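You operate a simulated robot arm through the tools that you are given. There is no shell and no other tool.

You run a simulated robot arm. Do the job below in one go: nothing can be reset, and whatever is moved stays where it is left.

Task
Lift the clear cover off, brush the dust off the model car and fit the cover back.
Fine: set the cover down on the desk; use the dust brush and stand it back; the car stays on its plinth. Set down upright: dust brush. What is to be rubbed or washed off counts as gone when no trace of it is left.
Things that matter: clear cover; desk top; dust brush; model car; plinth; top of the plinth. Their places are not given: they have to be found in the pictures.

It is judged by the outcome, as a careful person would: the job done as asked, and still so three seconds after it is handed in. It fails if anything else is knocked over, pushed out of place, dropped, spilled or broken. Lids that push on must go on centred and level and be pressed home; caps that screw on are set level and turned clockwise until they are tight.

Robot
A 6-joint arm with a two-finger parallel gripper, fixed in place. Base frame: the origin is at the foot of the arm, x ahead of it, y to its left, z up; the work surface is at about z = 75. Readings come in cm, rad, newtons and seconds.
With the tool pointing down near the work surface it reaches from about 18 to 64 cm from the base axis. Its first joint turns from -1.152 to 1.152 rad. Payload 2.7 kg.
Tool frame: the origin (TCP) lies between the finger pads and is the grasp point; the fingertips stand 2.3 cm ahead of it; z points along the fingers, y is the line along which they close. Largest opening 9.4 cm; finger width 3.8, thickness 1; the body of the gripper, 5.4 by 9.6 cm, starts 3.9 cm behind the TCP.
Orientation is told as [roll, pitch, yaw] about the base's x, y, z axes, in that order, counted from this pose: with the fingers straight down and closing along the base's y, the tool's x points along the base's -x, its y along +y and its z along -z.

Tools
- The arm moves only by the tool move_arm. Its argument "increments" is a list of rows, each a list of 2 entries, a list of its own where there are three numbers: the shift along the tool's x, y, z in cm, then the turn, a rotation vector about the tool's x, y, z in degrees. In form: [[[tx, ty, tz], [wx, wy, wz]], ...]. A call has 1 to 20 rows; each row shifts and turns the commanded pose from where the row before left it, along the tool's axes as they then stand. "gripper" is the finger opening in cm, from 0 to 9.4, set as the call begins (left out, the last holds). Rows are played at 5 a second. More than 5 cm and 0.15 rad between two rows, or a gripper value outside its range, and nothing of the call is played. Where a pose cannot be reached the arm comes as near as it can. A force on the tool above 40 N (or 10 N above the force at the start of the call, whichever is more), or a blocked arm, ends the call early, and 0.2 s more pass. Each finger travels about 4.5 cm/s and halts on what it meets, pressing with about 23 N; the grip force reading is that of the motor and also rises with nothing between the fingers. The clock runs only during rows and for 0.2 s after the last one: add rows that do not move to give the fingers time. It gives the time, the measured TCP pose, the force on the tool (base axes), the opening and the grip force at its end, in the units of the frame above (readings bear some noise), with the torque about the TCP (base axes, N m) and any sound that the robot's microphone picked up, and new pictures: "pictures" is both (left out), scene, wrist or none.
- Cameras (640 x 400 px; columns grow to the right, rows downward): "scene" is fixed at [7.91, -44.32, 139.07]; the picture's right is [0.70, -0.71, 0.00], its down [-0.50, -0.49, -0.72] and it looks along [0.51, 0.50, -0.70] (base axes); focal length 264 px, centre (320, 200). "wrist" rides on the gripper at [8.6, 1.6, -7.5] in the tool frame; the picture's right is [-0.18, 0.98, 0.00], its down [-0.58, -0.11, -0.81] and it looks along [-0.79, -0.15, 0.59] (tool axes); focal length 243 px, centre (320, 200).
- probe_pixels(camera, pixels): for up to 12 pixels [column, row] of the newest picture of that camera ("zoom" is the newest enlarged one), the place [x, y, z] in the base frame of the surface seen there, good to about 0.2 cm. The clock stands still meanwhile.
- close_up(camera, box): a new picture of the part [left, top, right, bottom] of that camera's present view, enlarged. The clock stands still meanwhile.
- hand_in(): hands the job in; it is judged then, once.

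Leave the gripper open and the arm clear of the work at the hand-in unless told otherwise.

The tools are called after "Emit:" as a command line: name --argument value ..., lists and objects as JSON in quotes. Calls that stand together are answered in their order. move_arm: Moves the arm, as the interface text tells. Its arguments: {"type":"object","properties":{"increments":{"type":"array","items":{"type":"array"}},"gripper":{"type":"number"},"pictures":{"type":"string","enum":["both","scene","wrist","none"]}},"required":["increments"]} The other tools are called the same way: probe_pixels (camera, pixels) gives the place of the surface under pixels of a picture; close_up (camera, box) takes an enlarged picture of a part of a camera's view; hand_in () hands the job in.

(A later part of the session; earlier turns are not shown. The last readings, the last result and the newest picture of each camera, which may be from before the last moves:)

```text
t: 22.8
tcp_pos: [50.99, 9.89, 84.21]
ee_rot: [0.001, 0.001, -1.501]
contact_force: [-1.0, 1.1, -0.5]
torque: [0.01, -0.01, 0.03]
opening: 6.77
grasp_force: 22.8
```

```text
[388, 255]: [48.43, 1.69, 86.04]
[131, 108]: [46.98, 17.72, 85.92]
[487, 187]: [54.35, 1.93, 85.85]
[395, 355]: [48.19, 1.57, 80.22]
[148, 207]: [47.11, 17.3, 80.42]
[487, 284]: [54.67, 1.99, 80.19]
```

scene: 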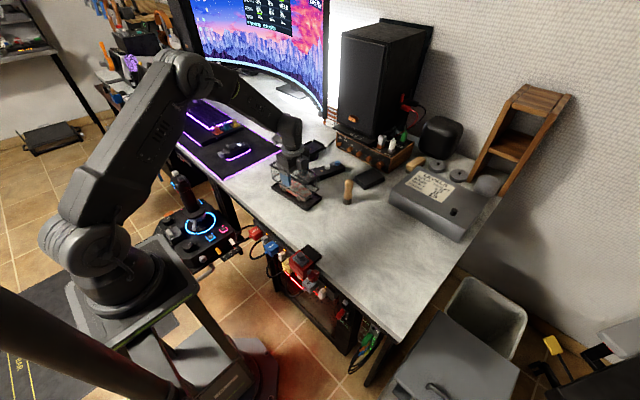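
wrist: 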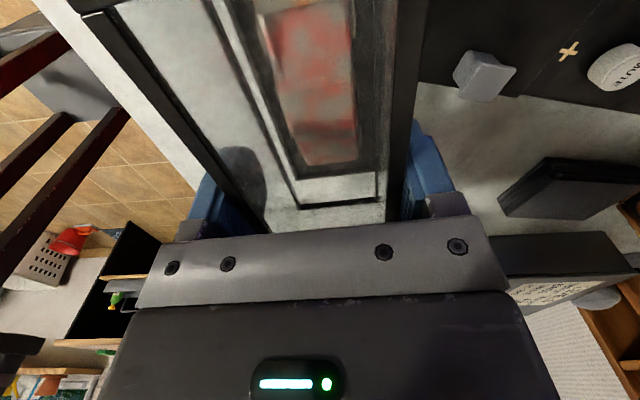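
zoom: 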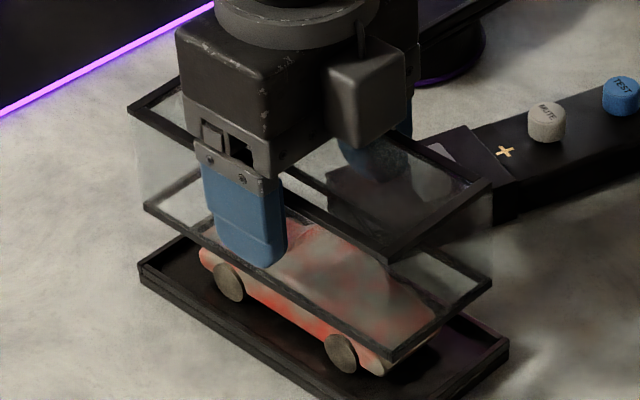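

There's no slip: the top is at 85.95 and TCP at 84.2. I lift 2.4 cm more gently, so that the bottom clears the car and rim.

Emit:
move_arm --increments '[[[0, 0, -0.2], [0, 0, 0]], [[0, 0, -0.3], [0, 0, 0]], [[0, 0, -0.3], [0, 0, 0]], [[0, 0, -0.3], [0, 0, 0]], [[0, 0, -0.3], [0, 0, 0]], [[0, 0, -0.3], [0, 0, 0]], [[0, 0, -0.3], [0, 0, 0]], [[0, 0, -0.2], [0, 0, 0]], [[0, 0, -0.1], [0, 0, 0]], [[0, 0, -0.1], [0, 0, 0]]]' --pictures "wrist"

Emit:
move_arm --increments '[[[-0.15, -0.03, 0], [0, 0, 0]], [[-0.25, -0.05, 0], [0, 0, 0]], [[-0.35, -0.07, 0], [0, 0, 0]], [[-0.45, -0.09, 0], [0, 0, 0]], [[-0.5, -0.1, 0], [0, 0, 0]], [[-0.5, -0.1, 0], [0, 0, 0]], [[-0.5, -0.1, 0], [0, 0, 0]], [[-0.5, -0.1, 0], [0, 0, 0]], [[-0.4, -0.08, 0], [0, 0, 0]], [[-0.3, -0.06, 0], [0, 0, 0]]]'

Emit:
close_up --camera "scene" --box '[260, 140, 350, 210]'

```text
t: 25.0
tcp_pos: [50.88, 9.85, 86.72]
ee_rot: [0.0, 0.0, -1.501]
contact_force: [0.4, 0.0, -1.4]
torque: [0.02, 0.02, -0.01]
opening: 6.78
grasp_force: 23.1
```

wrist: 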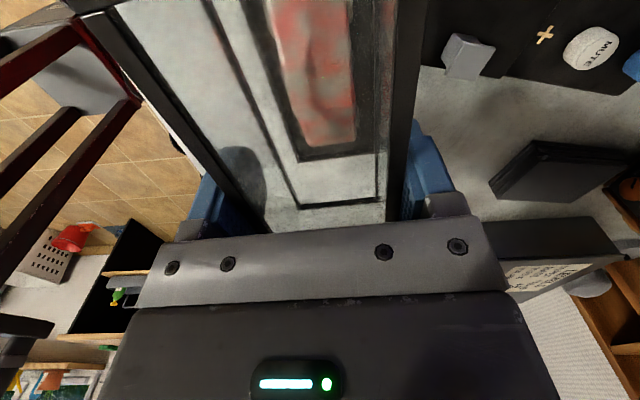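

```text
t: 27.2
tcp_pos: [50.4, 5.7, 86.69]
ee_rot: [0.0, 0.001, -1.501]
contact_force: [0.3, 0.5, -0.7]
torque: [0.01, -0.02, 0.0]
opening: 6.79
grasp_force: 22.9
```

scene: 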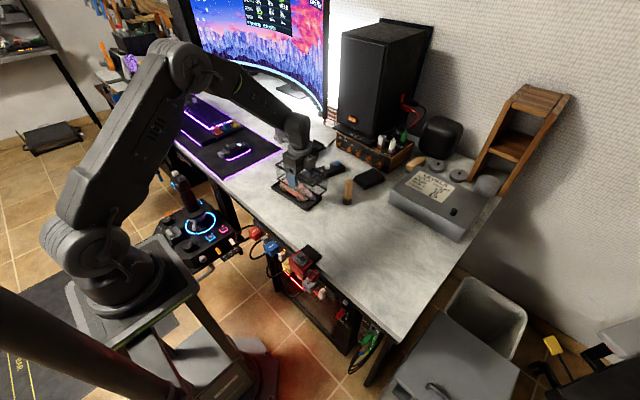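
wrist: 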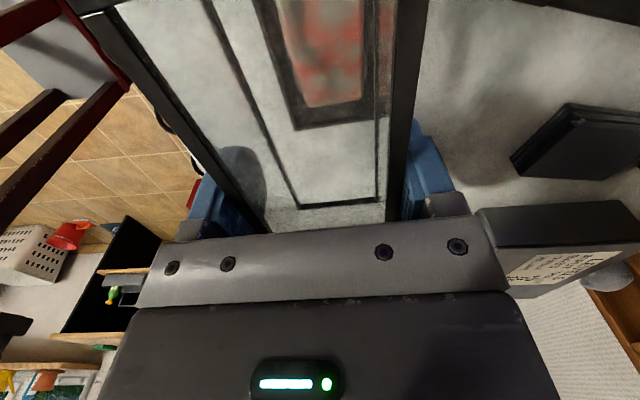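

```text
5.71 times, centred on (305, 175) of scene
```

zoom: 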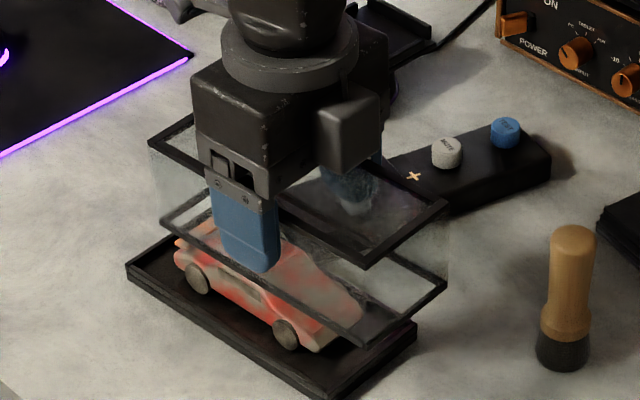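

It's steady with no slip. I continue the carry towards the free desk area at up to 4 cm/s.

Emit:
move_arm --increments '[[[-0.3, -0.06, 0], [0, 0, 0]], [[-0.5, -0.1, 0], [0, 0, 0]], [[-0.7, -0.14, 0], [0, 0, 0]], [[-0.8, -0.155, 0], [0, 0, 0]], [[-0.8, -0.155, 0], [0, 0, 0]], [[-0.8, -0.155, 0], [0, 0, 0]], [[-0.8, -0.155, 0], [0, 0, 0]], [[-0.8, -0.155, 0], [0, 0, 0]], [[-0.8, -0.155, 0], [0, 0, 0]], [[-0.8, -0.155, 0], [0, 0, 0]], [[-0.8, -0.155, 0], [0, 0, 0]], [[-0.8, -0.155, 0], [0, 0, 0]], [[-0.8, -0.155, 0], [0, 0, 0]], [[-0.8, -0.155, 0], [0, 0, 0]], [[-0.8, -0.155, 0], [0, 0, 0]], [[-0.6, -0.12, 0], [0, 0, 0]], [[-0.4, -0.08, 0], [0, 0, 0]], [[-0.2, -0.04, 0], [0, 0, 0]]]'

Emit:
close_up --camera "scene" --box '[260, 150, 370, 240]'

```text
t: 31.0
tcp_pos: [48.75, -6.54, 86.59]
ee_rot: [0.0, 0.0, -1.5]
contact_force: [-0.1, -0.6, -1.0]
torque: [0.01, 0.02, -0.05]
opening: 6.77
grasp_force: 22.9
```

scene: 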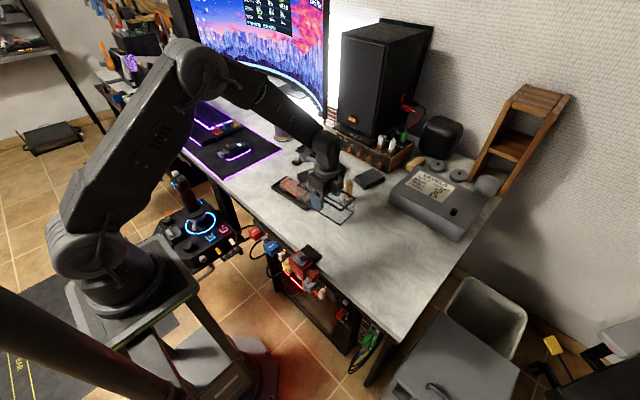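
wrist: 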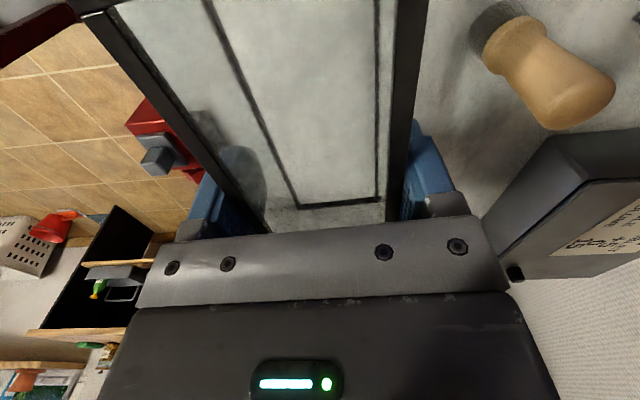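

```text
4.44 times, centred on (315, 195) of scene
```

zoom: 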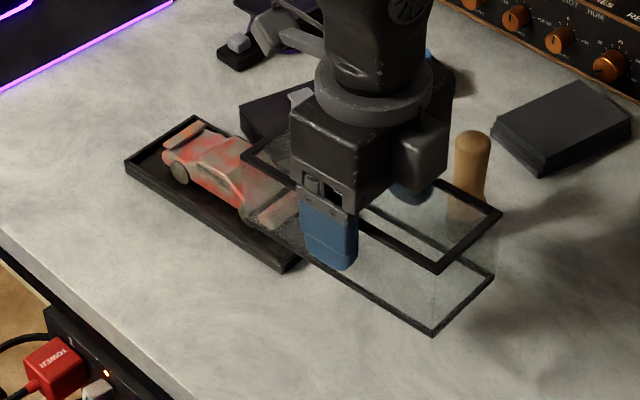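

Still held firmly. I continue the last 10.5 cm.

Emit:
move_arm --increments '[[[-0.3, -0.06, 0], [0, 0, 0]], [[-0.5, -0.1, 0], [0, 0, 0]], [[-0.7, -0.14, 0], [0, 0, 0]], [[-0.8, -0.155, 0], [0, 0, 0]], [[-0.8, -0.155, 0], [0, 0, 0]], [[-0.8, -0.155, 0], [0, 0, 0]], [[-0.8, -0.155, 0], [0, 0, 0]], [[-0.8, -0.155, 0], [0, 0, 0]], [[-0.8, -0.155, 0], [0, 0, 0]], [[-0.8, -0.155, 0], [0, 0, 0]], [[-0.8, -0.155, 0], [0, 0, 0]], [[-0.8, -0.155, 0], [0, 0, 0]], [[-0.8, -0.155, 0], [0, 0, 0]], [[-0.6, -0.12, 0], [0, 0, 0]], [[-0.4, -0.08, 0], [0, 0, 0]], [[-0.2, -0.04, 0], [0, 0, 0]]]'

Emit:
close_up --camera "scene" --box '[270, 160, 390, 250]'

```text
t: 34.4
tcp_pos: [47.45, -17.4, 86.47]
ee_rot: [0.001, 0.002, -1.501]
contact_force: [0.2, 0.5, -1.3]
torque: [-0.02, 0.03, -0.01]
opening: 6.77
grasp_force: 23.1
```

scene: 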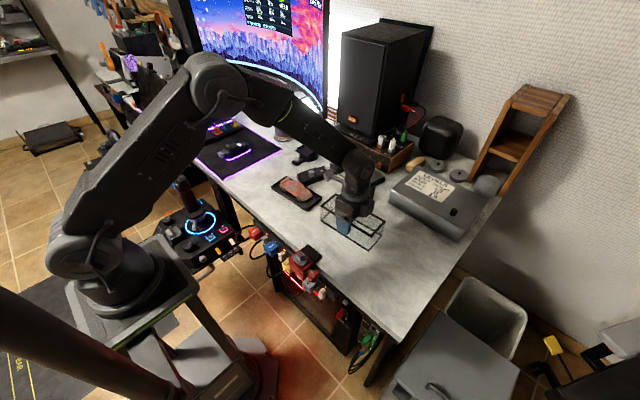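
wrist: 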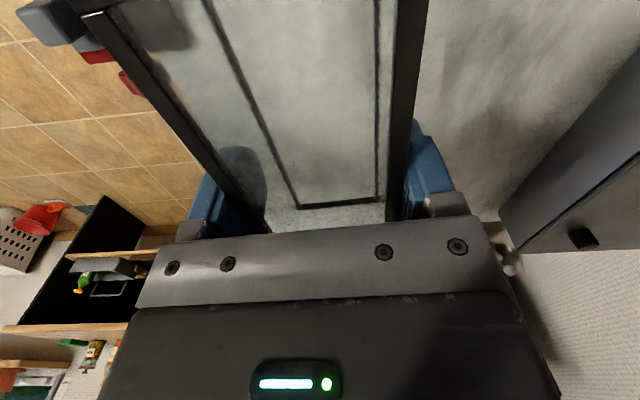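

```text
4.44 times, centred on (330, 205) of scene
```

zoom: 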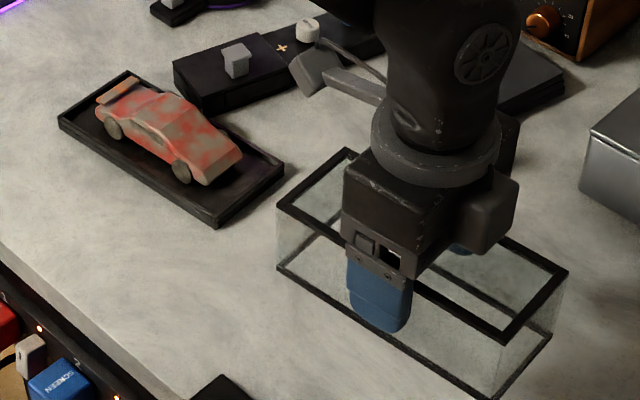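

Over clear desk at (47.45, -17.4). I lower 6.2 cm gently, then creep to contact.

Emit:
move_arm --increments '[[[0, 0, 0.2], [0, 0, 0]], [[0, 0, 0.4], [0, 0, 0]], [[0, 0, 0.5], [0, 0, 0]], [[0, 0, 0.5], [0, 0, 0]], [[0, 0, 0.5], [0, 0, 0]], [[0, 0, 0.5], [0, 0, 0]], [[0, 0, 0.5], [0, 0, 0]], [[0, 0, 0.5], [0, 0, 0]], [[0, 0, 0.5], [0, 0, 0]], [[0, 0, 0.5], [0, 0, 0]], [[0, 0, 0.5], [0, 0, 0]], [[0, 0, 0.4], [0, 0, 0]], [[0, 0, 0.3], [0, 0, 0]], [[0, 0, 0.2], [0, 0, 0]], [[0, 0, 0.1], [0, 0, 0]]]' --pictures "scene"

Emit:
close_up --camera "scene" --box '[300, 170, 400, 260]'

```text
t: 37.6
tcp_pos: [47.44, -17.39, 80.43]
ee_rot: [0.0, -0.002, -1.501]
contact_force: [0.2, 0.7, -1.0]
torque: [0.01, 0.01, 0.0]
opening: 6.76
grasp_force: 22.0
```

scene: 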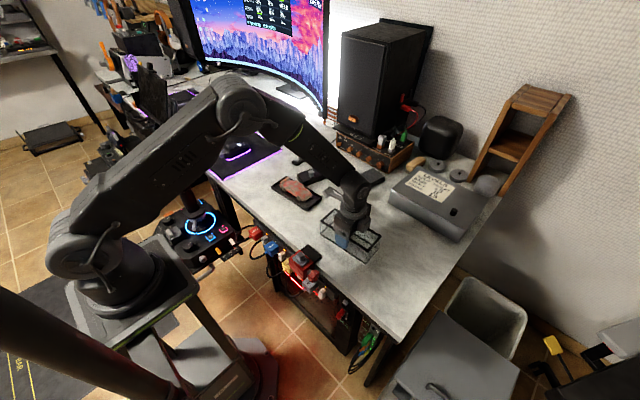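

```text
4.44 times, centred on (350, 215) of scene
```

zoom: 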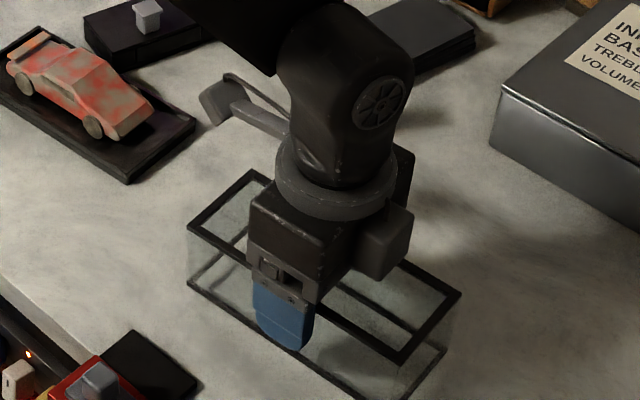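

I'll creep down in 0.1 cm steps until contact shows.

Emit:
move_arm --increments '[[[0, 0, 0.1], [0, 0, 0]], [[0, 0, 0.1], [0, 0, 0]], [[0, 0, 0.1], [0, 0, 0]], [[0, 0, 0.1], [0, 0, 0]], [[0, 0, 0.1], [0, 0, 0]], [[0, 0, 0.1], [0, 0, 0]], [[0, 0, 0.1], [0, 0, 0]], [[0, 0, 0], [0, 0, 0]]]' --pictures "none"

```text
t: 39.4
tcp_pos: [47.4, -17.37, 79.82]
ee_rot: [0.0, 0.0, -1.501]
contact_force: [0.0, -0.4, -0.4]
torque: [0.01, -0.01, 0.03]
opening: 6.79
grasp_force: 22.5
```

Emit:
move_arm --increments '[[[0, 0, 0.1], [0, 0, 0]], [[0, 0, 0.1], [0, 0, 0]], [[0, 0, 0.1], [0, 0, 0]], [[0, 0, 0.1], [0, 0, 0]], [[0, 0, 0], [0, 0, 0]]]' --pictures "scene"

Emit:
close_up --camera "scene" --box '[310, 190, 390, 260]'

```text
t: 40.6
tcp_pos: [47.39, -17.27, 79.48]
ee_rot: [0.001, -0.001, -1.5]
contact_force: [-1.8, 0.9, 8.8]
torque: [0.07, 0.42, -0.02]
opening: 6.79
grasp_force: 23.4
```

scene: 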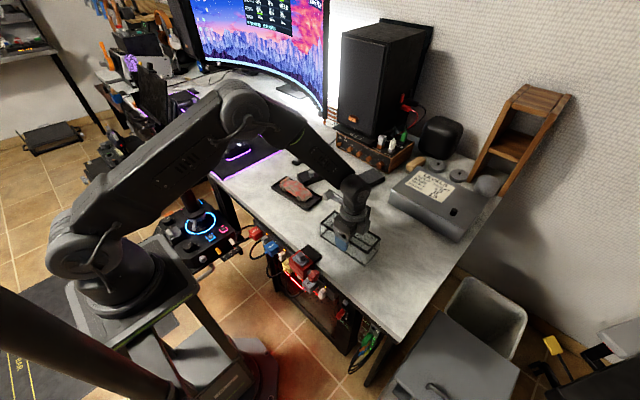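

```text
5.71 times, centred on (350, 225) of scene
```

zoom: 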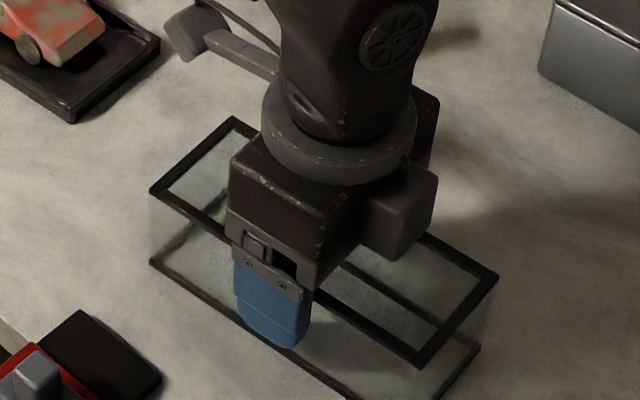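

The desk is touched (8.8 N). I release by opening to 8.4 and then look.

Emit:
move_arm --increments '[[[0, 0, 0], [0, 0, 0]], [[0, 0, 0], [0, 0, 0]], [[0, 0, 0], [0, 0, 0]], [[0, 0, 0], [0, 0, 0]]]' --gripper 8.4 --pictures "none"

Emit:
move_arm --increments '[[[0, 0, -0.5], [0, 0, 0]], [[0, 0, -1.0], [0, 0, 0]], [[0, 0, -1.5], [0, 0, 0]], [[0, 0, -2.0], [0, 0, 0]], [[0, 0, -2.5], [0, 0, 0]], [[0, 0, -3.0], [0, 0, 0]], [[0, 0, -3.0], [0, 0, 0]]]'

Emit:
close_up --camera "scene" --box '[310, 190, 390, 260]'

```text
t: 41.6
tcp_pos: [47.34, -17.41, 79.47]
ee_rot: [-0.001, 0.001, -1.502]
contact_force: [-0.1, -1.0, -0.6]
torque: [-0.03, 0.01, 0.01]
opening: 8.4
grasp_force: 0.1
```

```text
t: 43.2
tcp_pos: [47.4, -17.35, 93.02]
ee_rot: [0.0, 0.0, -1.501]
contact_force: [0.0, -0.3, 1.1]
torque: [-0.02, -0.02, 0.02]
opening: 8.39
grasp_force: 0.0
```

scene: 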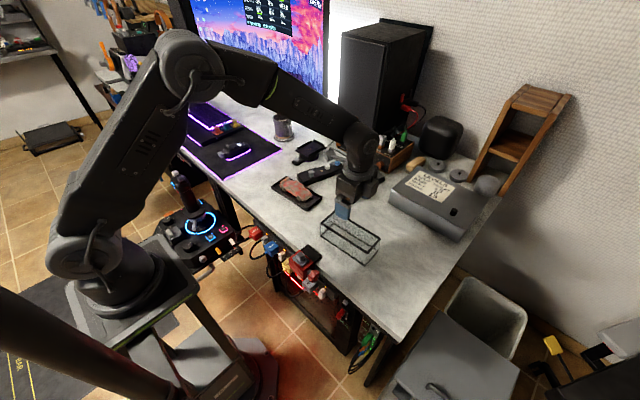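
wrist: 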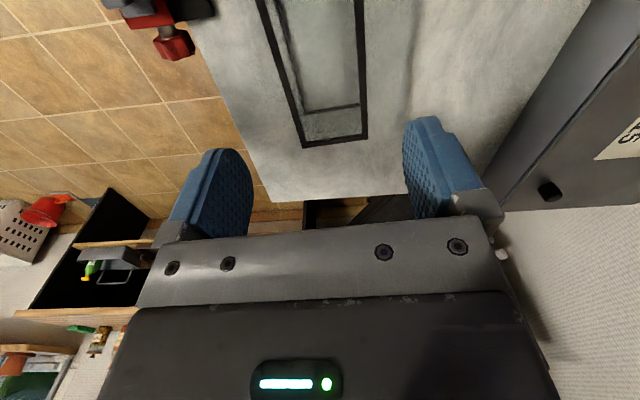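

```text
5.71 times, centred on (350, 225) of scene
```

zoom: 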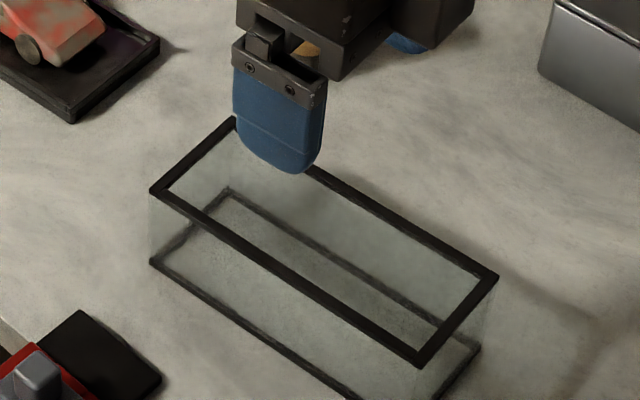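

The cover stands upright on the desk. I'll record its corners now for the later pick-up, and look at the uncovered car.

Emit:
probe_pixels --camera "zoom" --pixels '[[153, 190], [232, 120], [494, 278], [420, 362], [152, 264], [290, 280]]'

Emit:
close_up --camera "scene" --box '[268, 168, 326, 212]'

```text
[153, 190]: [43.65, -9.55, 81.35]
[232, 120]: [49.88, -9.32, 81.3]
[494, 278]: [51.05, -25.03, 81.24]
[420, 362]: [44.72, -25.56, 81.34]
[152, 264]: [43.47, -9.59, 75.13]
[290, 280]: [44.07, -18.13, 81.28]
```

```text
9.09 times, centred on (297, 190) of scene
```

zoom: 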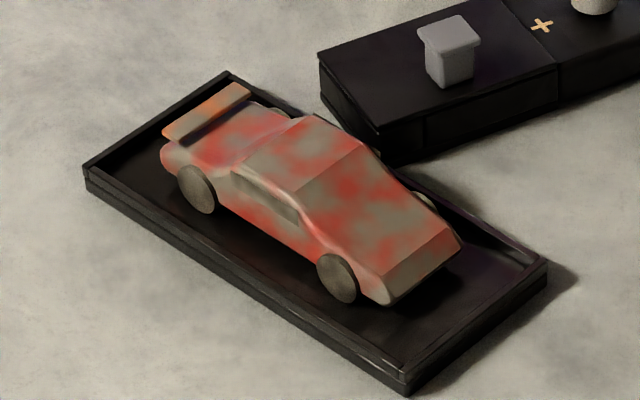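

I'll probe the car's shape on this zoom: spoiler, roof, bonnet, nose, sides, wheels, plinth floor and rim.

Emit:
probe_pixels --camera "zoom" --pixels '[[168, 132], [245, 90], [315, 120], [290, 150], [355, 150], [370, 200], [385, 295], [458, 240], [430, 255], [340, 280], [195, 190], [265, 200]]'

Emit:
probe_pixels --camera "zoom" --pixels '[[120, 170], [400, 350], [500, 260], [90, 170], [405, 370], [545, 265], [205, 150], [225, 130], [385, 265], [420, 225], [240, 180], [300, 290]]'

```text
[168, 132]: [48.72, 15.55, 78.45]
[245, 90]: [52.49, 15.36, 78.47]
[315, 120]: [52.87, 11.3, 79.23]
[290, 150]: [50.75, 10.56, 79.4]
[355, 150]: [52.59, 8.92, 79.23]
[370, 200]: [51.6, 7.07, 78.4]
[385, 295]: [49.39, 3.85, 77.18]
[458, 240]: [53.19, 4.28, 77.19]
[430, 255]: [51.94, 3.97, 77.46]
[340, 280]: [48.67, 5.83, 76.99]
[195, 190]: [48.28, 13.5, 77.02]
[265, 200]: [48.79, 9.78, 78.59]
```

```text
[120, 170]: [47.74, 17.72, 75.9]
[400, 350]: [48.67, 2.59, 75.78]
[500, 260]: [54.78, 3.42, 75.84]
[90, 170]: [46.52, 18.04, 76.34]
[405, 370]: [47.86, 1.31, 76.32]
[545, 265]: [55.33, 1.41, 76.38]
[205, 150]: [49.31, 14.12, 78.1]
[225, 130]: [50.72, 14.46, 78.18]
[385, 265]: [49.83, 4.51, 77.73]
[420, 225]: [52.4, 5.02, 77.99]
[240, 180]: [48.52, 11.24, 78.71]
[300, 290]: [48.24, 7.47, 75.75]
```

The car spans about y 3.6–15.7 and x 48.3–53.3, with the roof at z 79.4, on the plinth floor at z 75.8; the rim top is at 76.35. Now for the brush. I turn the tool -90° about its z, so the fingers close along the car's length, and move over the brush at z≈90.

Emit:
move_arm --increments '[[[0, 0, 0], [0, 0, -7.5]], [[0, 0, 0], [0, 0, -7.5]], [[0, 0, 0], [0, 0, -7.5]], [[0, 0, 0], [0, 0, -7.5]], [[0, 0, 0], [0, 0, -7.5]], [[0, 0, 0], [0, 0, -7.5]], [[0, 0, 0], [0, 0, -7.5]], [[0, 0, 0], [0, 0, -7.5]], [[0, 0, 0], [0, 0, -7.5]], [[0, 0, 0], [0, 0, -7.5]], [[0, 0, 0], [0, 0, -7.5]], [[0, 0, 0], [0, 0, -7.5]], [[-2.77, 2.1, 0.2], [0, 0, 0]], [[-2.77, 2.1, 0.2], [0, 0, 0]], [[-2.77, 2.1, 0.2], [0, 0, 0]], [[-2.77, 2.1, 0.2], [0, 0, 0]], [[-2.79, 2.11, 0.2], [0, 0, 0]], [[0, 0, 0], [0, 0, 0]]]' --gripper 6.0

Emit:
close_up --camera "scene" --box '[318, 150, 382, 210]'

```text
t: 47.0
tcp_pos: [60.42, -5.71, 91.87]
ee_rot: [0.0, 0.0, 0.069]
contact_force: [-0.2, 0.5, 0.5]
torque: [0.0, 0.01, -0.03]
opening: 6.03
grasp_force: 0.1
```

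scene: 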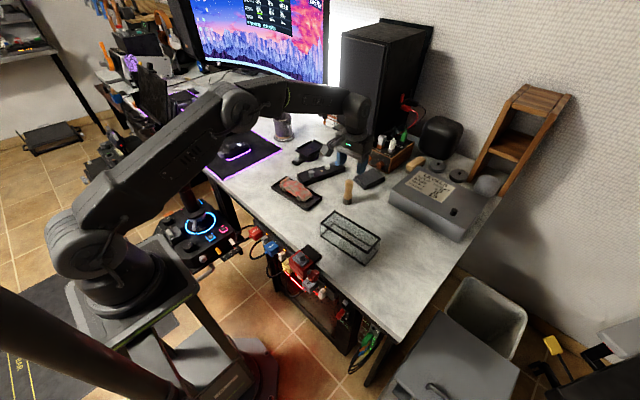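
wrist: 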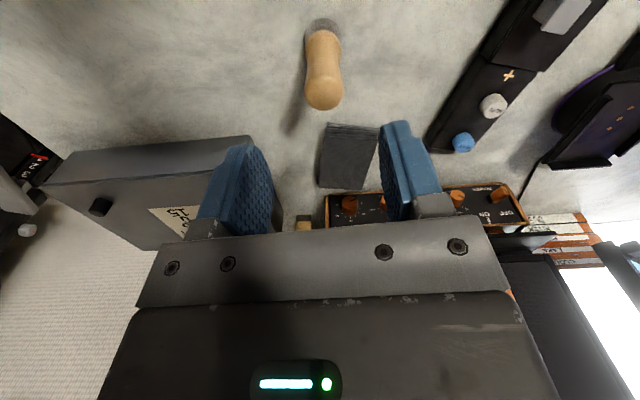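

```text
6.67 times, centred on (350, 180) of scene
```

zoom: 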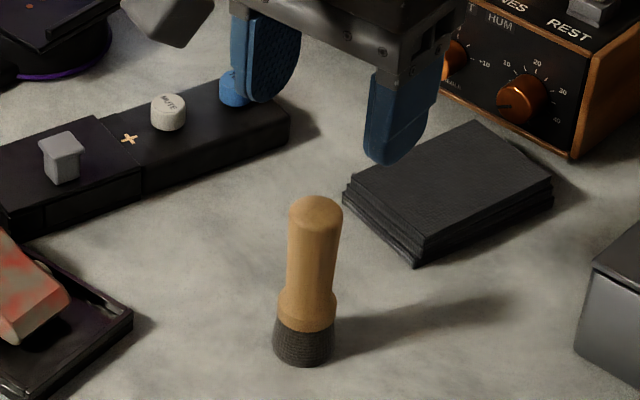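

From the wrist view the brush top is at (323,100). I'll probe it to fix its axis.

Emit:
probe_pixels --camera "wrist" --pixels '[[324, 102], [308, 85], [341, 85], [308, 98], [340, 98], [307, 60], [341, 60], [323, 92], [308, 40], [340, 40], [322, 25]]'

Emit:
probe_pixels --camera "zoom" --pixels '[[315, 210], [292, 230], [340, 230], [290, 270], [333, 270], [315, 270], [276, 350], [333, 350], [305, 355]]'

```text
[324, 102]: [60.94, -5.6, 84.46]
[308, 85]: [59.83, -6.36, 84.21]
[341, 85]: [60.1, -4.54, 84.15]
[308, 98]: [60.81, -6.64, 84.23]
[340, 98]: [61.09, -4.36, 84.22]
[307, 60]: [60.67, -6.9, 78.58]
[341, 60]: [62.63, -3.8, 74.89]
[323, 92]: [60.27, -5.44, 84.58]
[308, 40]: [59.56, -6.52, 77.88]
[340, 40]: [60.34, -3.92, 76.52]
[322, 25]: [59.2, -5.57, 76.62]
```

```text
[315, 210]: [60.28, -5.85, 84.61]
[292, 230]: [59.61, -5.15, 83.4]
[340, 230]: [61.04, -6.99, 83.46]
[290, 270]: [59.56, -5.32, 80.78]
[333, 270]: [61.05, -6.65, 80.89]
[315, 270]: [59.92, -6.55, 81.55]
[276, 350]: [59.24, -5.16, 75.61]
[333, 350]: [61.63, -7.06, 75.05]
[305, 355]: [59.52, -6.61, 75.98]
```

The brush axis is about (60.6, -5.7), and the TCP is at (60.42, -5.71), which is good. I descend to z≈82.2 with the fingers at 6 cm.

Emit:
move_arm --increments '[[[-0.15, 0, 2.5], [0, 0, 0]], [[0, 0, 2.5], [0, 0, 0]], [[0, 0, 2.0], [0, 0, 0]], [[0, 0, 1.5], [0, 0, 0]], [[0, 0, 0.8], [0, 0, 0]], [[0, 0, 0.4], [0, 0, 0]], [[0, 0, 0], [0, 0, 0]]]'

Emit:
close_up --camera "scene" --box '[318, 150, 382, 210]'

```text
t: 48.6
tcp_pos: [60.72, -6.0, 82.19]
ee_rot: [0.001, 0.001, 0.069]
contact_force: [0.5, -0.7, -0.1]
torque: [-0.03, -0.01, -0.01]
opening: 5.98
grasp_force: 0.0
```

scene: 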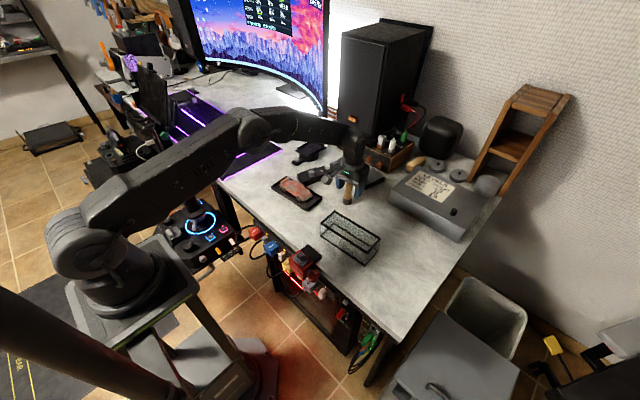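
wrist: 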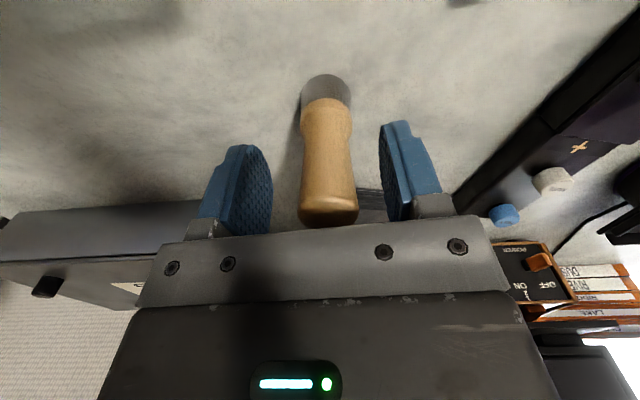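

```text
6.67 times, centred on (350, 180) of scene
```

zoom: 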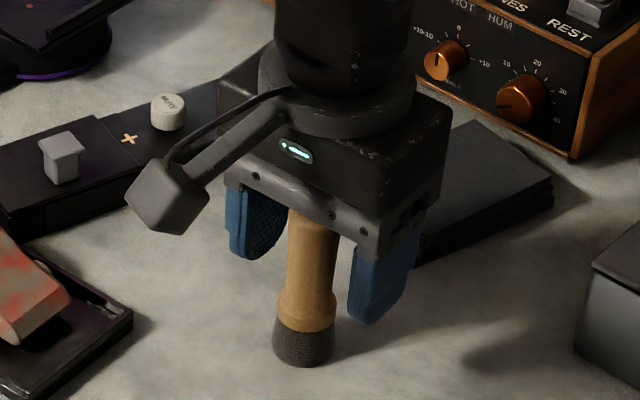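

The handle is centred between the pads. I close on it.

Emit:
move_arm --increments '[[[0, 0, 0], [0, 0, 0]], [[0, 0, 0], [0, 0, 0]], [[0, 0, 0], [0, 0, 0]], [[0, 0, 0], [0, 0, 0]], [[0, 0, 0], [0, 0, 0]], [[0, 0, 0], [0, 0, 0]]]' --gripper 1.5

Emit:
close_up --camera "scene" --box '[318, 150, 382, 210]'

```text
t: 50.0
tcp_pos: [60.63, -5.84, 82.22]
ee_rot: [-0.001, -0.002, 0.07]
contact_force: [-0.1, 0.6, -0.1]
torque: [-0.02, -0.02, -0.01]
opening: 2.39
grasp_force: 22.9
```

scene: 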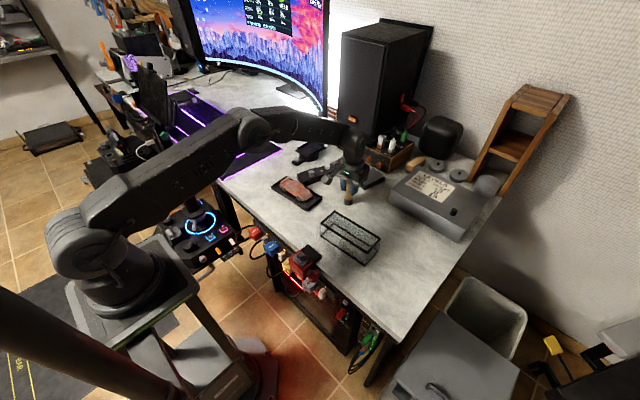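
wrist: 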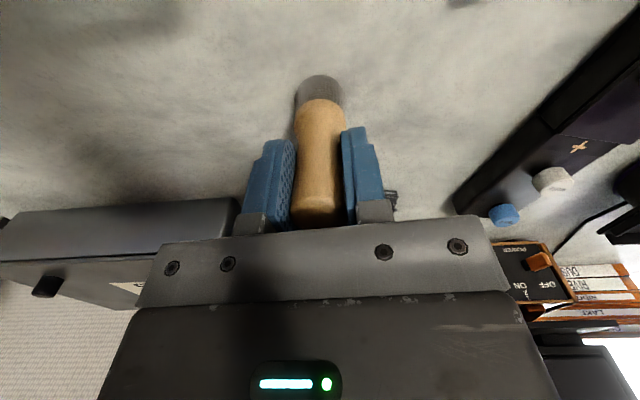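

```text
6.67 times, centred on (350, 180) of scene
```

zoom: 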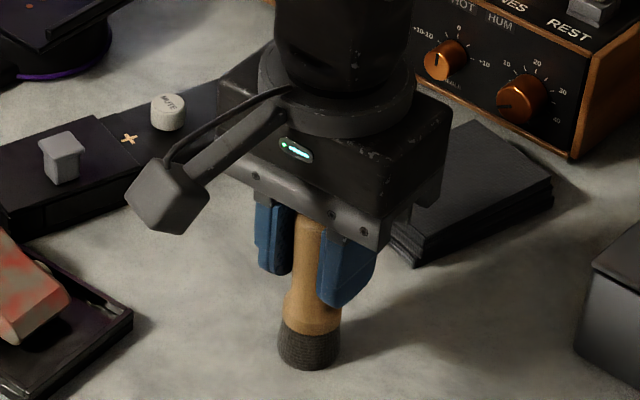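

Gripped: opening 2.39, 23 N. The bristle bottom is 7.2 below the TCP. I lift gently and check for slip.

Emit:
move_arm --increments '[[[0, 0, -0.1], [0, 0, 0]], [[0, 0, -0.2], [0, 0, 0]], [[0, 0, -0.3], [0, 0, 0]], [[0, 0, -0.4], [0, 0, 0]], [[0, 0, -0.5], [0, 0, 0]], [[0, 0, -0.5], [0, 0, 0]], [[0, 0, -0.5], [0, 0, 0]], [[0, 0, -0.5], [0, 0, 0]], [[0, 0, -0.5], [0, 0, 0]], [[0, 0, -0.5], [0, 0, 0]], [[0, 0, -0.5], [0, 0, 0]], [[0, 0, -0.5], [0, 0, 0]], [[0, 0, -0.5], [0, 0, 0]], [[0, 0, -0.5], [0, 0, 0]], [[0, 0, -0.5], [0, 0, 0]], [[0, 0, -0.4], [0, 0, 0]], [[0, 0, -0.2], [0, 0, 0]], [[0, 0, 0], [0, 0, 0]]]'

Emit:
close_up --camera "scene" --box '[318, 140, 382, 200]'

```text
t: 53.8
tcp_pos: [60.59, -5.94, 89.36]
ee_rot: [0.0, 0.001, 0.07]
contact_force: [0.1, -0.5, 0.5]
torque: [-0.05, 0.02, 0.0]
opening: 2.39
grasp_force: 23.3
```

scene: 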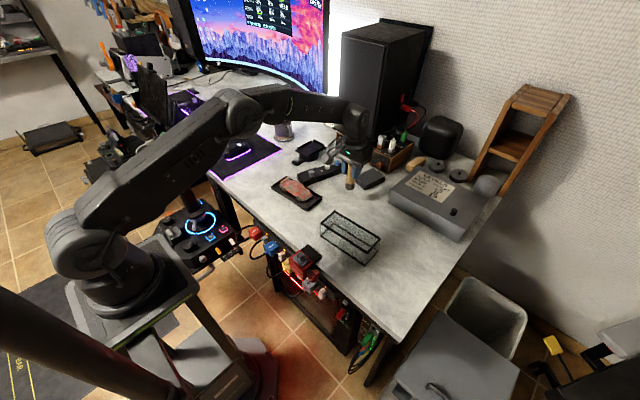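
wrist: 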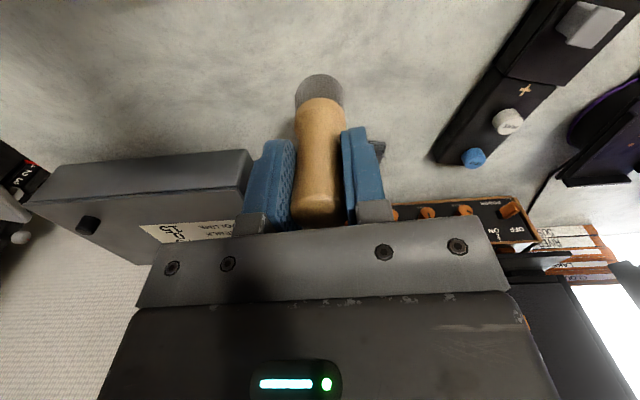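

```text
6.67 times, centred on (350, 170) of scene
```

zoom: 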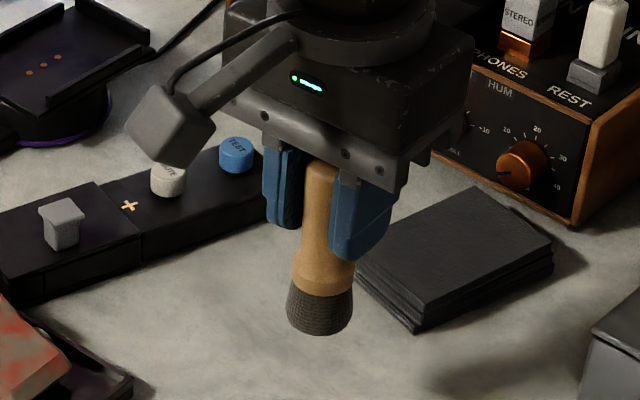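

The brush is held. I'll probe the bristles to find the brush's position relative to the TCP.

Emit:
probe_pixels --camera "zoom" --pixels '[[289, 312], [350, 314], [318, 332], [316, 310], [296, 270], [353, 270], [310, 200], [324, 275], [329, 220]]'

Emit:
probe_pixels --camera "wrist" --pixels '[[298, 95], [341, 95], [320, 90], [320, 78], [300, 80], [338, 80], [318, 150], [318, 190]]'

```text
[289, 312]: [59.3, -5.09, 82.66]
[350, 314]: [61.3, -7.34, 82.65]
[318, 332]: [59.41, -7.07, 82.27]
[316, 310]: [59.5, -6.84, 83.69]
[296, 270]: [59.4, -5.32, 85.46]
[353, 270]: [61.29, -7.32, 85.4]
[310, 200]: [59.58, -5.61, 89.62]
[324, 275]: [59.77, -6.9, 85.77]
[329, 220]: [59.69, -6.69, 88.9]
```

```text
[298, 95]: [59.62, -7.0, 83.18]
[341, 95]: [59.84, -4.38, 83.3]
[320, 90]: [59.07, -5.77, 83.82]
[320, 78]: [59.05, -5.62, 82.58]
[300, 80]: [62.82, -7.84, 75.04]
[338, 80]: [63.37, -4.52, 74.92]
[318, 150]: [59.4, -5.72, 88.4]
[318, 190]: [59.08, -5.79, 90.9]
```

The brush axis is at about TCP +(-0.15, 0), with its bottom 7.16 below the TCP. I carry it, at this height, to above the car's roof near (51, 10).

Emit:
move_arm --increments '[[[0.181, 0.357, 0], [0, 0, 0]], [[0.317, 0.624, 0], [0, 0, 0]], [[0.452, 0.892, 0], [0, 0, 0]], [[0.52, 1.026, 0], [0, 0, 0]], [[0.52, 1.026, 0], [0, 0, 0]], [[0.52, 1.026, 0], [0, 0, 0]], [[0.52, 1.026, 0], [0, 0, 0]], [[0.52, 1.026, 0], [0, 0, 0]], [[0.52, 1.026, 0], [0, 0, 0]], [[0.52, 1.026, 0], [0, 0, 0]], [[0.52, 1.026, 0], [0, 0, 0]], [[0.52, 1.026, 0], [0, 0, 0]], [[0.52, 1.026, 0], [0, 0, 0]], [[0.52, 1.026, 0], [0, 0, 0]], [[0.52, 1.026, 0], [0, 0, 0]], [[0.52, 1.026, 0], [0, 0, 0]], [[0.362, 0.714, 0], [0, 0, 0]], [[0.226, 0.446, 0], [0, 0, 0]], [[0.104, 0.205, 0], [0, 0, 0]]]'

Emit:
close_up --camera "scene" --box '[264, 150, 334, 210]'

```text
t: 57.8
tcp_pos: [51.01, 10.05, 89.33]
ee_rot: [0.001, -0.001, 0.07]
contact_force: [-0.7, -0.4, -0.7]
torque: [0.0, -0.02, 0.0]
opening: 2.36
grasp_force: 23.4
```

scene: 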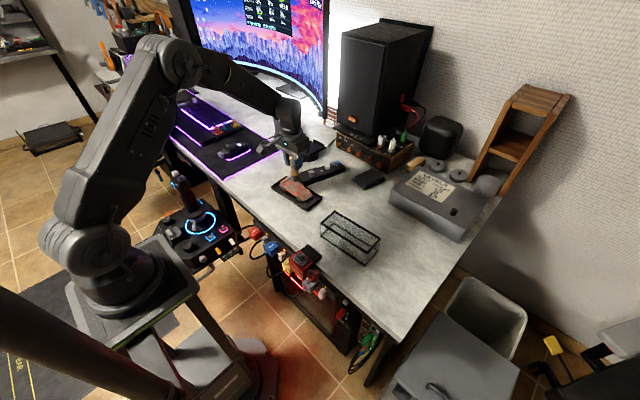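
wrist: 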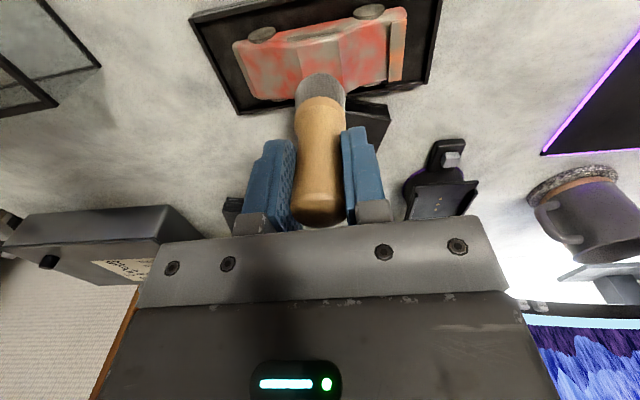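

```text
6.67 times, centred on (299, 180) of scene
```

zoom: 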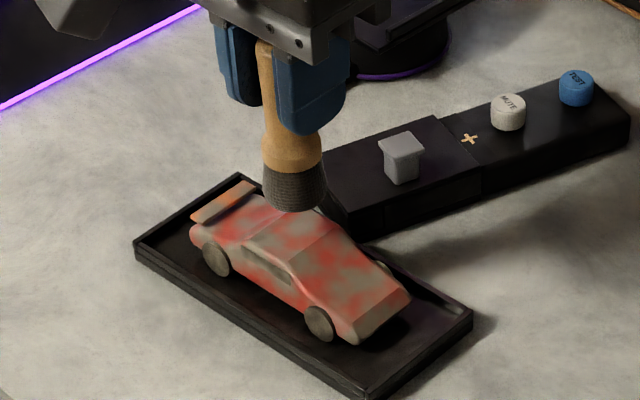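

The brush is above the roof (bristle bottom at 82.2, roof 79.4). I lower 2.5 cm to just above the roof, then probe contact gently.

Emit:
move_arm --increments '[[[0, 0, 0.4], [0, 0, 0]], [[0, 0, 0.6], [0, 0, 0]], [[0, 0, 0.6], [0, 0, 0]], [[0, 0, 0.5], [0, 0, 0]], [[0, 0, 0.3], [0, 0, 0]], [[0, 0, 0.1], [0, 0, 0]]]' --pictures "none"

Emit:
move_arm --increments '[[[0, 0, 0.1], [0, 0, 0]], [[0, 0, 0.1], [0, 0, 0]], [[0, 0, 0], [0, 0, 0]]]'

Emit:
close_up --camera "scene" --box '[264, 150, 334, 210]'

```text
t: 59.2
tcp_pos: [51.16, 10.05, 86.89]
ee_rot: [0.0, 0.001, 0.07]
contact_force: [1.1, 0.0, -0.4]
torque: [0.03, 0.0, -0.03]
opening: 2.34
grasp_force: 22.7
```

```text
t: 60.0
tcp_pos: [51.09, 10.06, 86.77]
ee_rot: [-0.001, -0.004, 0.071]
contact_force: [-3.1, 0.0, 13.5]
torque: [-0.01, 0.18, 0.05]
opening: 2.35
grasp_force: 23.5
```

scene: 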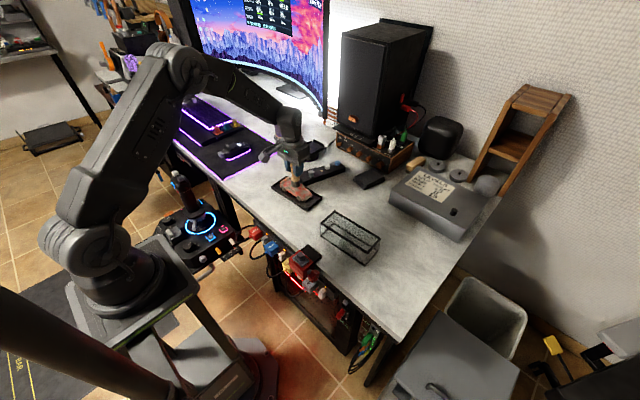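
wrist: 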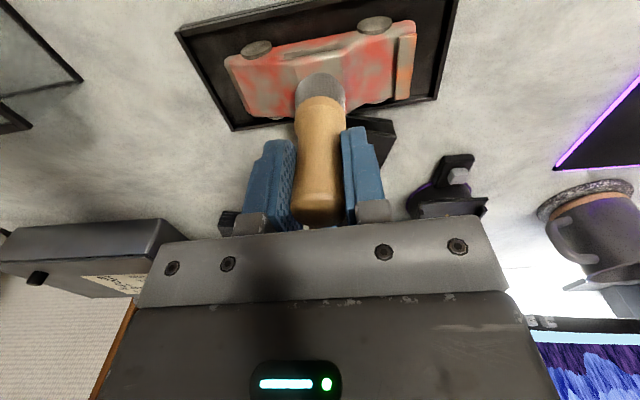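

```text
6.67 times, centred on (299, 180) of scene
```

zoom: 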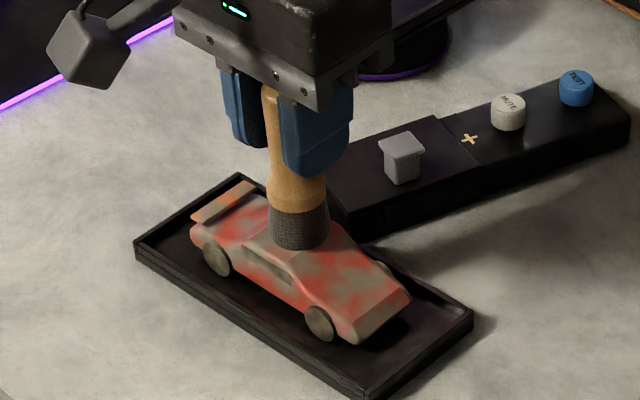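

Contact at TCP z≈86.75 with 13.5 N, and the bristles are fairly stiff. I'll ease up slightly and try a short sweep along the roof to see how the dust responds and whether the car stays put.

Emit:
move_arm --increments '[[[0, 0, -0.06], [0, 0, 0]], [[0, 0.3, 0], [0, 0, 0]], [[0, 0.3, 0], [0, 0, 0]], [[0, -0.3, 0], [0, 0, 0]], [[0, -0.3, 0], [0, 0, 0]], [[0, -0.3, 0], [0, 0, 0]], [[0, -0.3, 0], [0, 0, 0]], [[0, 0.3, 0], [0, 0, 0]], [[0, 0.3, 0], [0, 0, 0]]]'

Emit:
close_up --camera "scene" --box '[264, 165, 334, 210]'

Emit:
close_up --camera "wrist" --box '[170, 0, 460, 140]'

```text
t: 62.0
tcp_pos: [51.05, 9.99, 86.85]
ee_rot: [0.001, -0.001, 0.071]
contact_force: [-0.3, -5.7, 11.8]
torque: [-0.32, -0.02, -0.01]
opening: 2.35
grasp_force: 23.2
```

scene: 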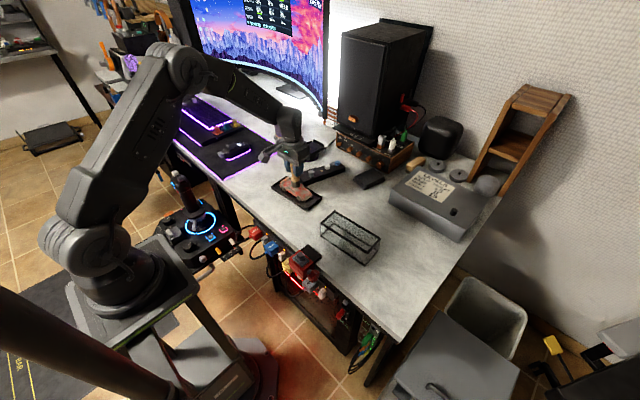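
wrist: 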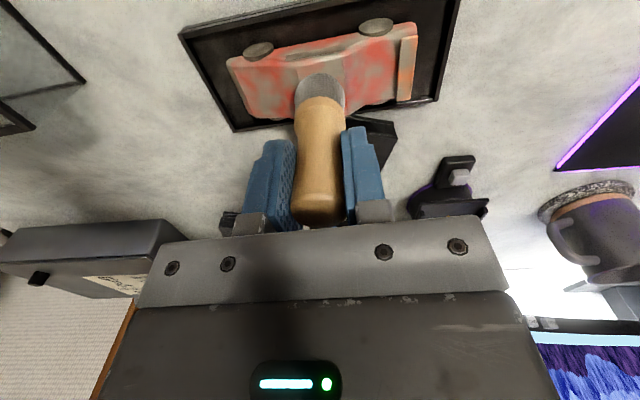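

```text
8.89 times, centred on (299, 188) of scene
```

zoom: 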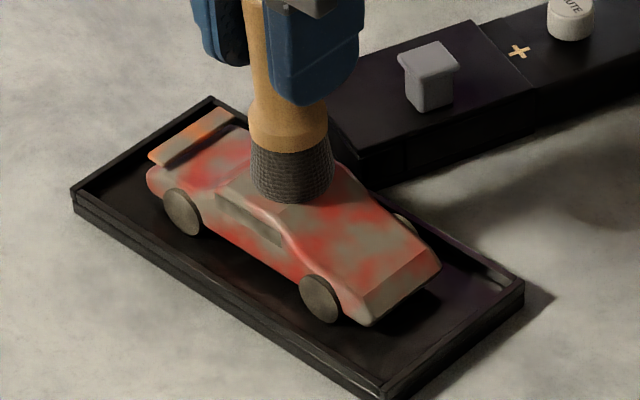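

```text
2.21 times, centred on (315, 70) of wrist
```

zoom: 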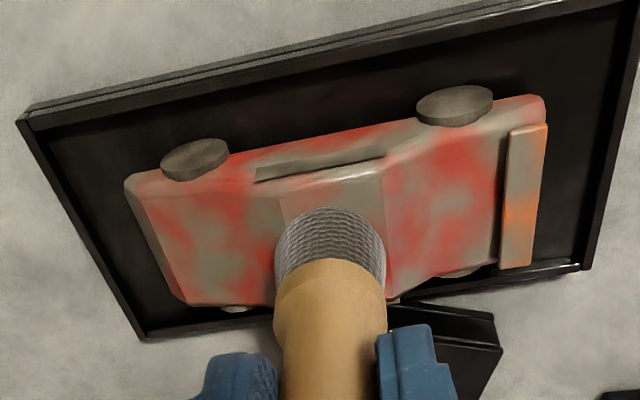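

The car stays put, with 5.7 N of friction. I lift the brush to see what the sweep has cleaned.

Emit:
move_arm --increments '[[[0, 0, -0.3], [0, 0, 0]], [[0, 0, -0.7], [0, 0, 0]], [[0, 0, -1.0], [0, 0, 0]], [[0, 0, -1.0], [0, 0, 0]]]'

Emit:
close_up --camera "scene" --box '[268, 168, 326, 212]'

Emit:
close_up --camera "wrist" --box '[170, 0, 460, 140]'

```text
t: 63.0
tcp_pos: [51.05, 9.95, 89.64]
ee_rot: [0.0, 0.001, 0.07]
contact_force: [0.1, -0.1, -0.8]
torque: [-0.02, 0.01, -0.04]
opening: 2.38
grasp_force: 23.6
```

scene: 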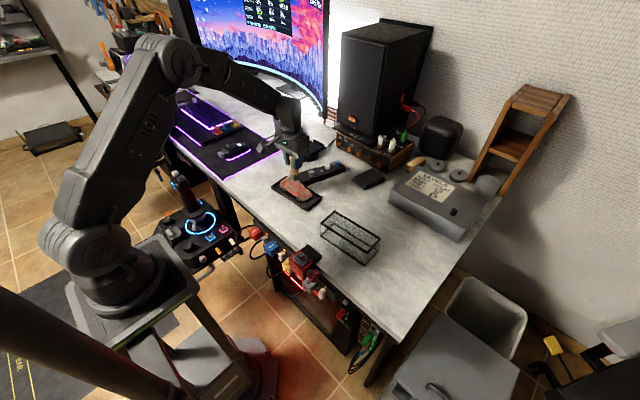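
wrist: 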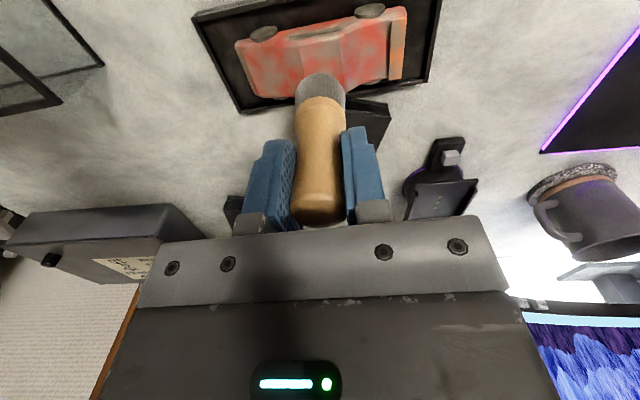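

```text
9.09 times, centred on (297, 190) of scene
```

zoom: 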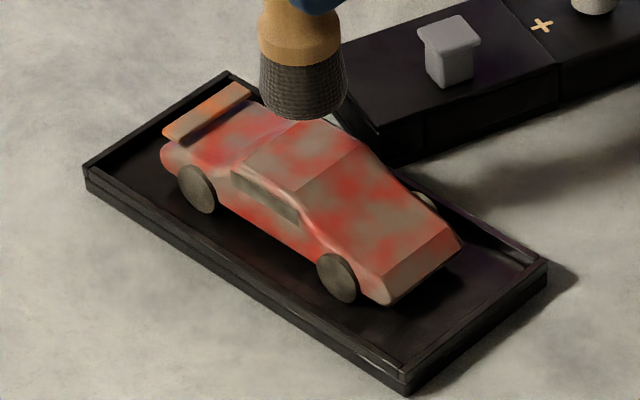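

```text
2.21 times, centred on (315, 70) of wrist
```

zoom: 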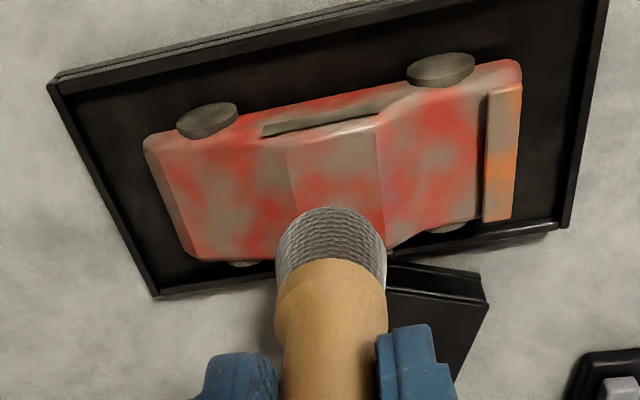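

The car hasn't moved. I'll take a tighter close-up for comparing the dust and probing the surface profile along the car.

Emit:
close_up --camera "scene" --box '[276, 176, 320, 204]'

```text
14.29 times, centred on (298, 190) of scene
```

zoom: 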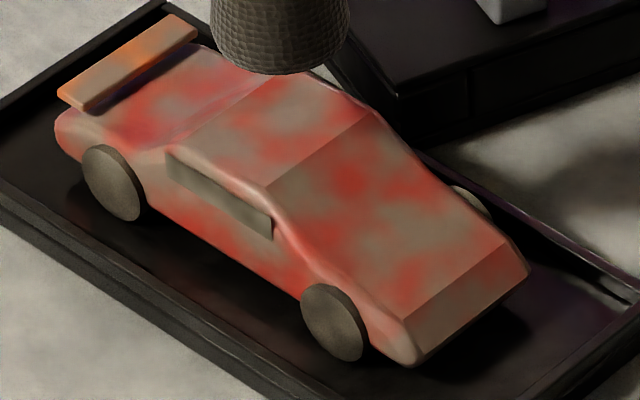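

I'll probe the profile on this close-up: nose, bonnet, windscreen, roof, rear deck and spoiler, plus the side edges.

Emit:
probe_pixels --camera "zoom" --pixels '[[465, 315], [455, 278], [420, 240], [385, 205], [350, 175], [320, 150], [270, 130], [225, 120], [190, 95], [150, 110], [130, 65], [100, 75]]'

Emit:
probe_pixels --camera "zoom" --pixels '[[270, 190], [372, 112], [175, 152], [300, 80], [410, 320], [505, 240], [410, 350], [525, 270], [335, 320], [115, 185], [220, 230], [300, 240]]'

```text
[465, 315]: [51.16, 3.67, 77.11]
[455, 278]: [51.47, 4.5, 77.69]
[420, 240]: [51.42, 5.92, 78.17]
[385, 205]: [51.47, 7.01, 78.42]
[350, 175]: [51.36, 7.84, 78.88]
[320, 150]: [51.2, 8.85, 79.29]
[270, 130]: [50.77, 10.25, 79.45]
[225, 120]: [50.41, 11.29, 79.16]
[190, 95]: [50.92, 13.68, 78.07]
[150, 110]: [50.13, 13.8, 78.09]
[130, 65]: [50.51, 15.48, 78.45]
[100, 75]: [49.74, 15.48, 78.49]
```

```text
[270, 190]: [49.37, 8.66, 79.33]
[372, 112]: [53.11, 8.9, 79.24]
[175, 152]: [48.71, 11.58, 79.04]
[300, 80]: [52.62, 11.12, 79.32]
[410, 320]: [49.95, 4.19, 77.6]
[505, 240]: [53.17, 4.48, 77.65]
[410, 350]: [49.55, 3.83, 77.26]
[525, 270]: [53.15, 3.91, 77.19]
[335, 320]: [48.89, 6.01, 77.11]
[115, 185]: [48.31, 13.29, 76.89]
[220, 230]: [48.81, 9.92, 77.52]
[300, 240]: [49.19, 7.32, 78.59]
```

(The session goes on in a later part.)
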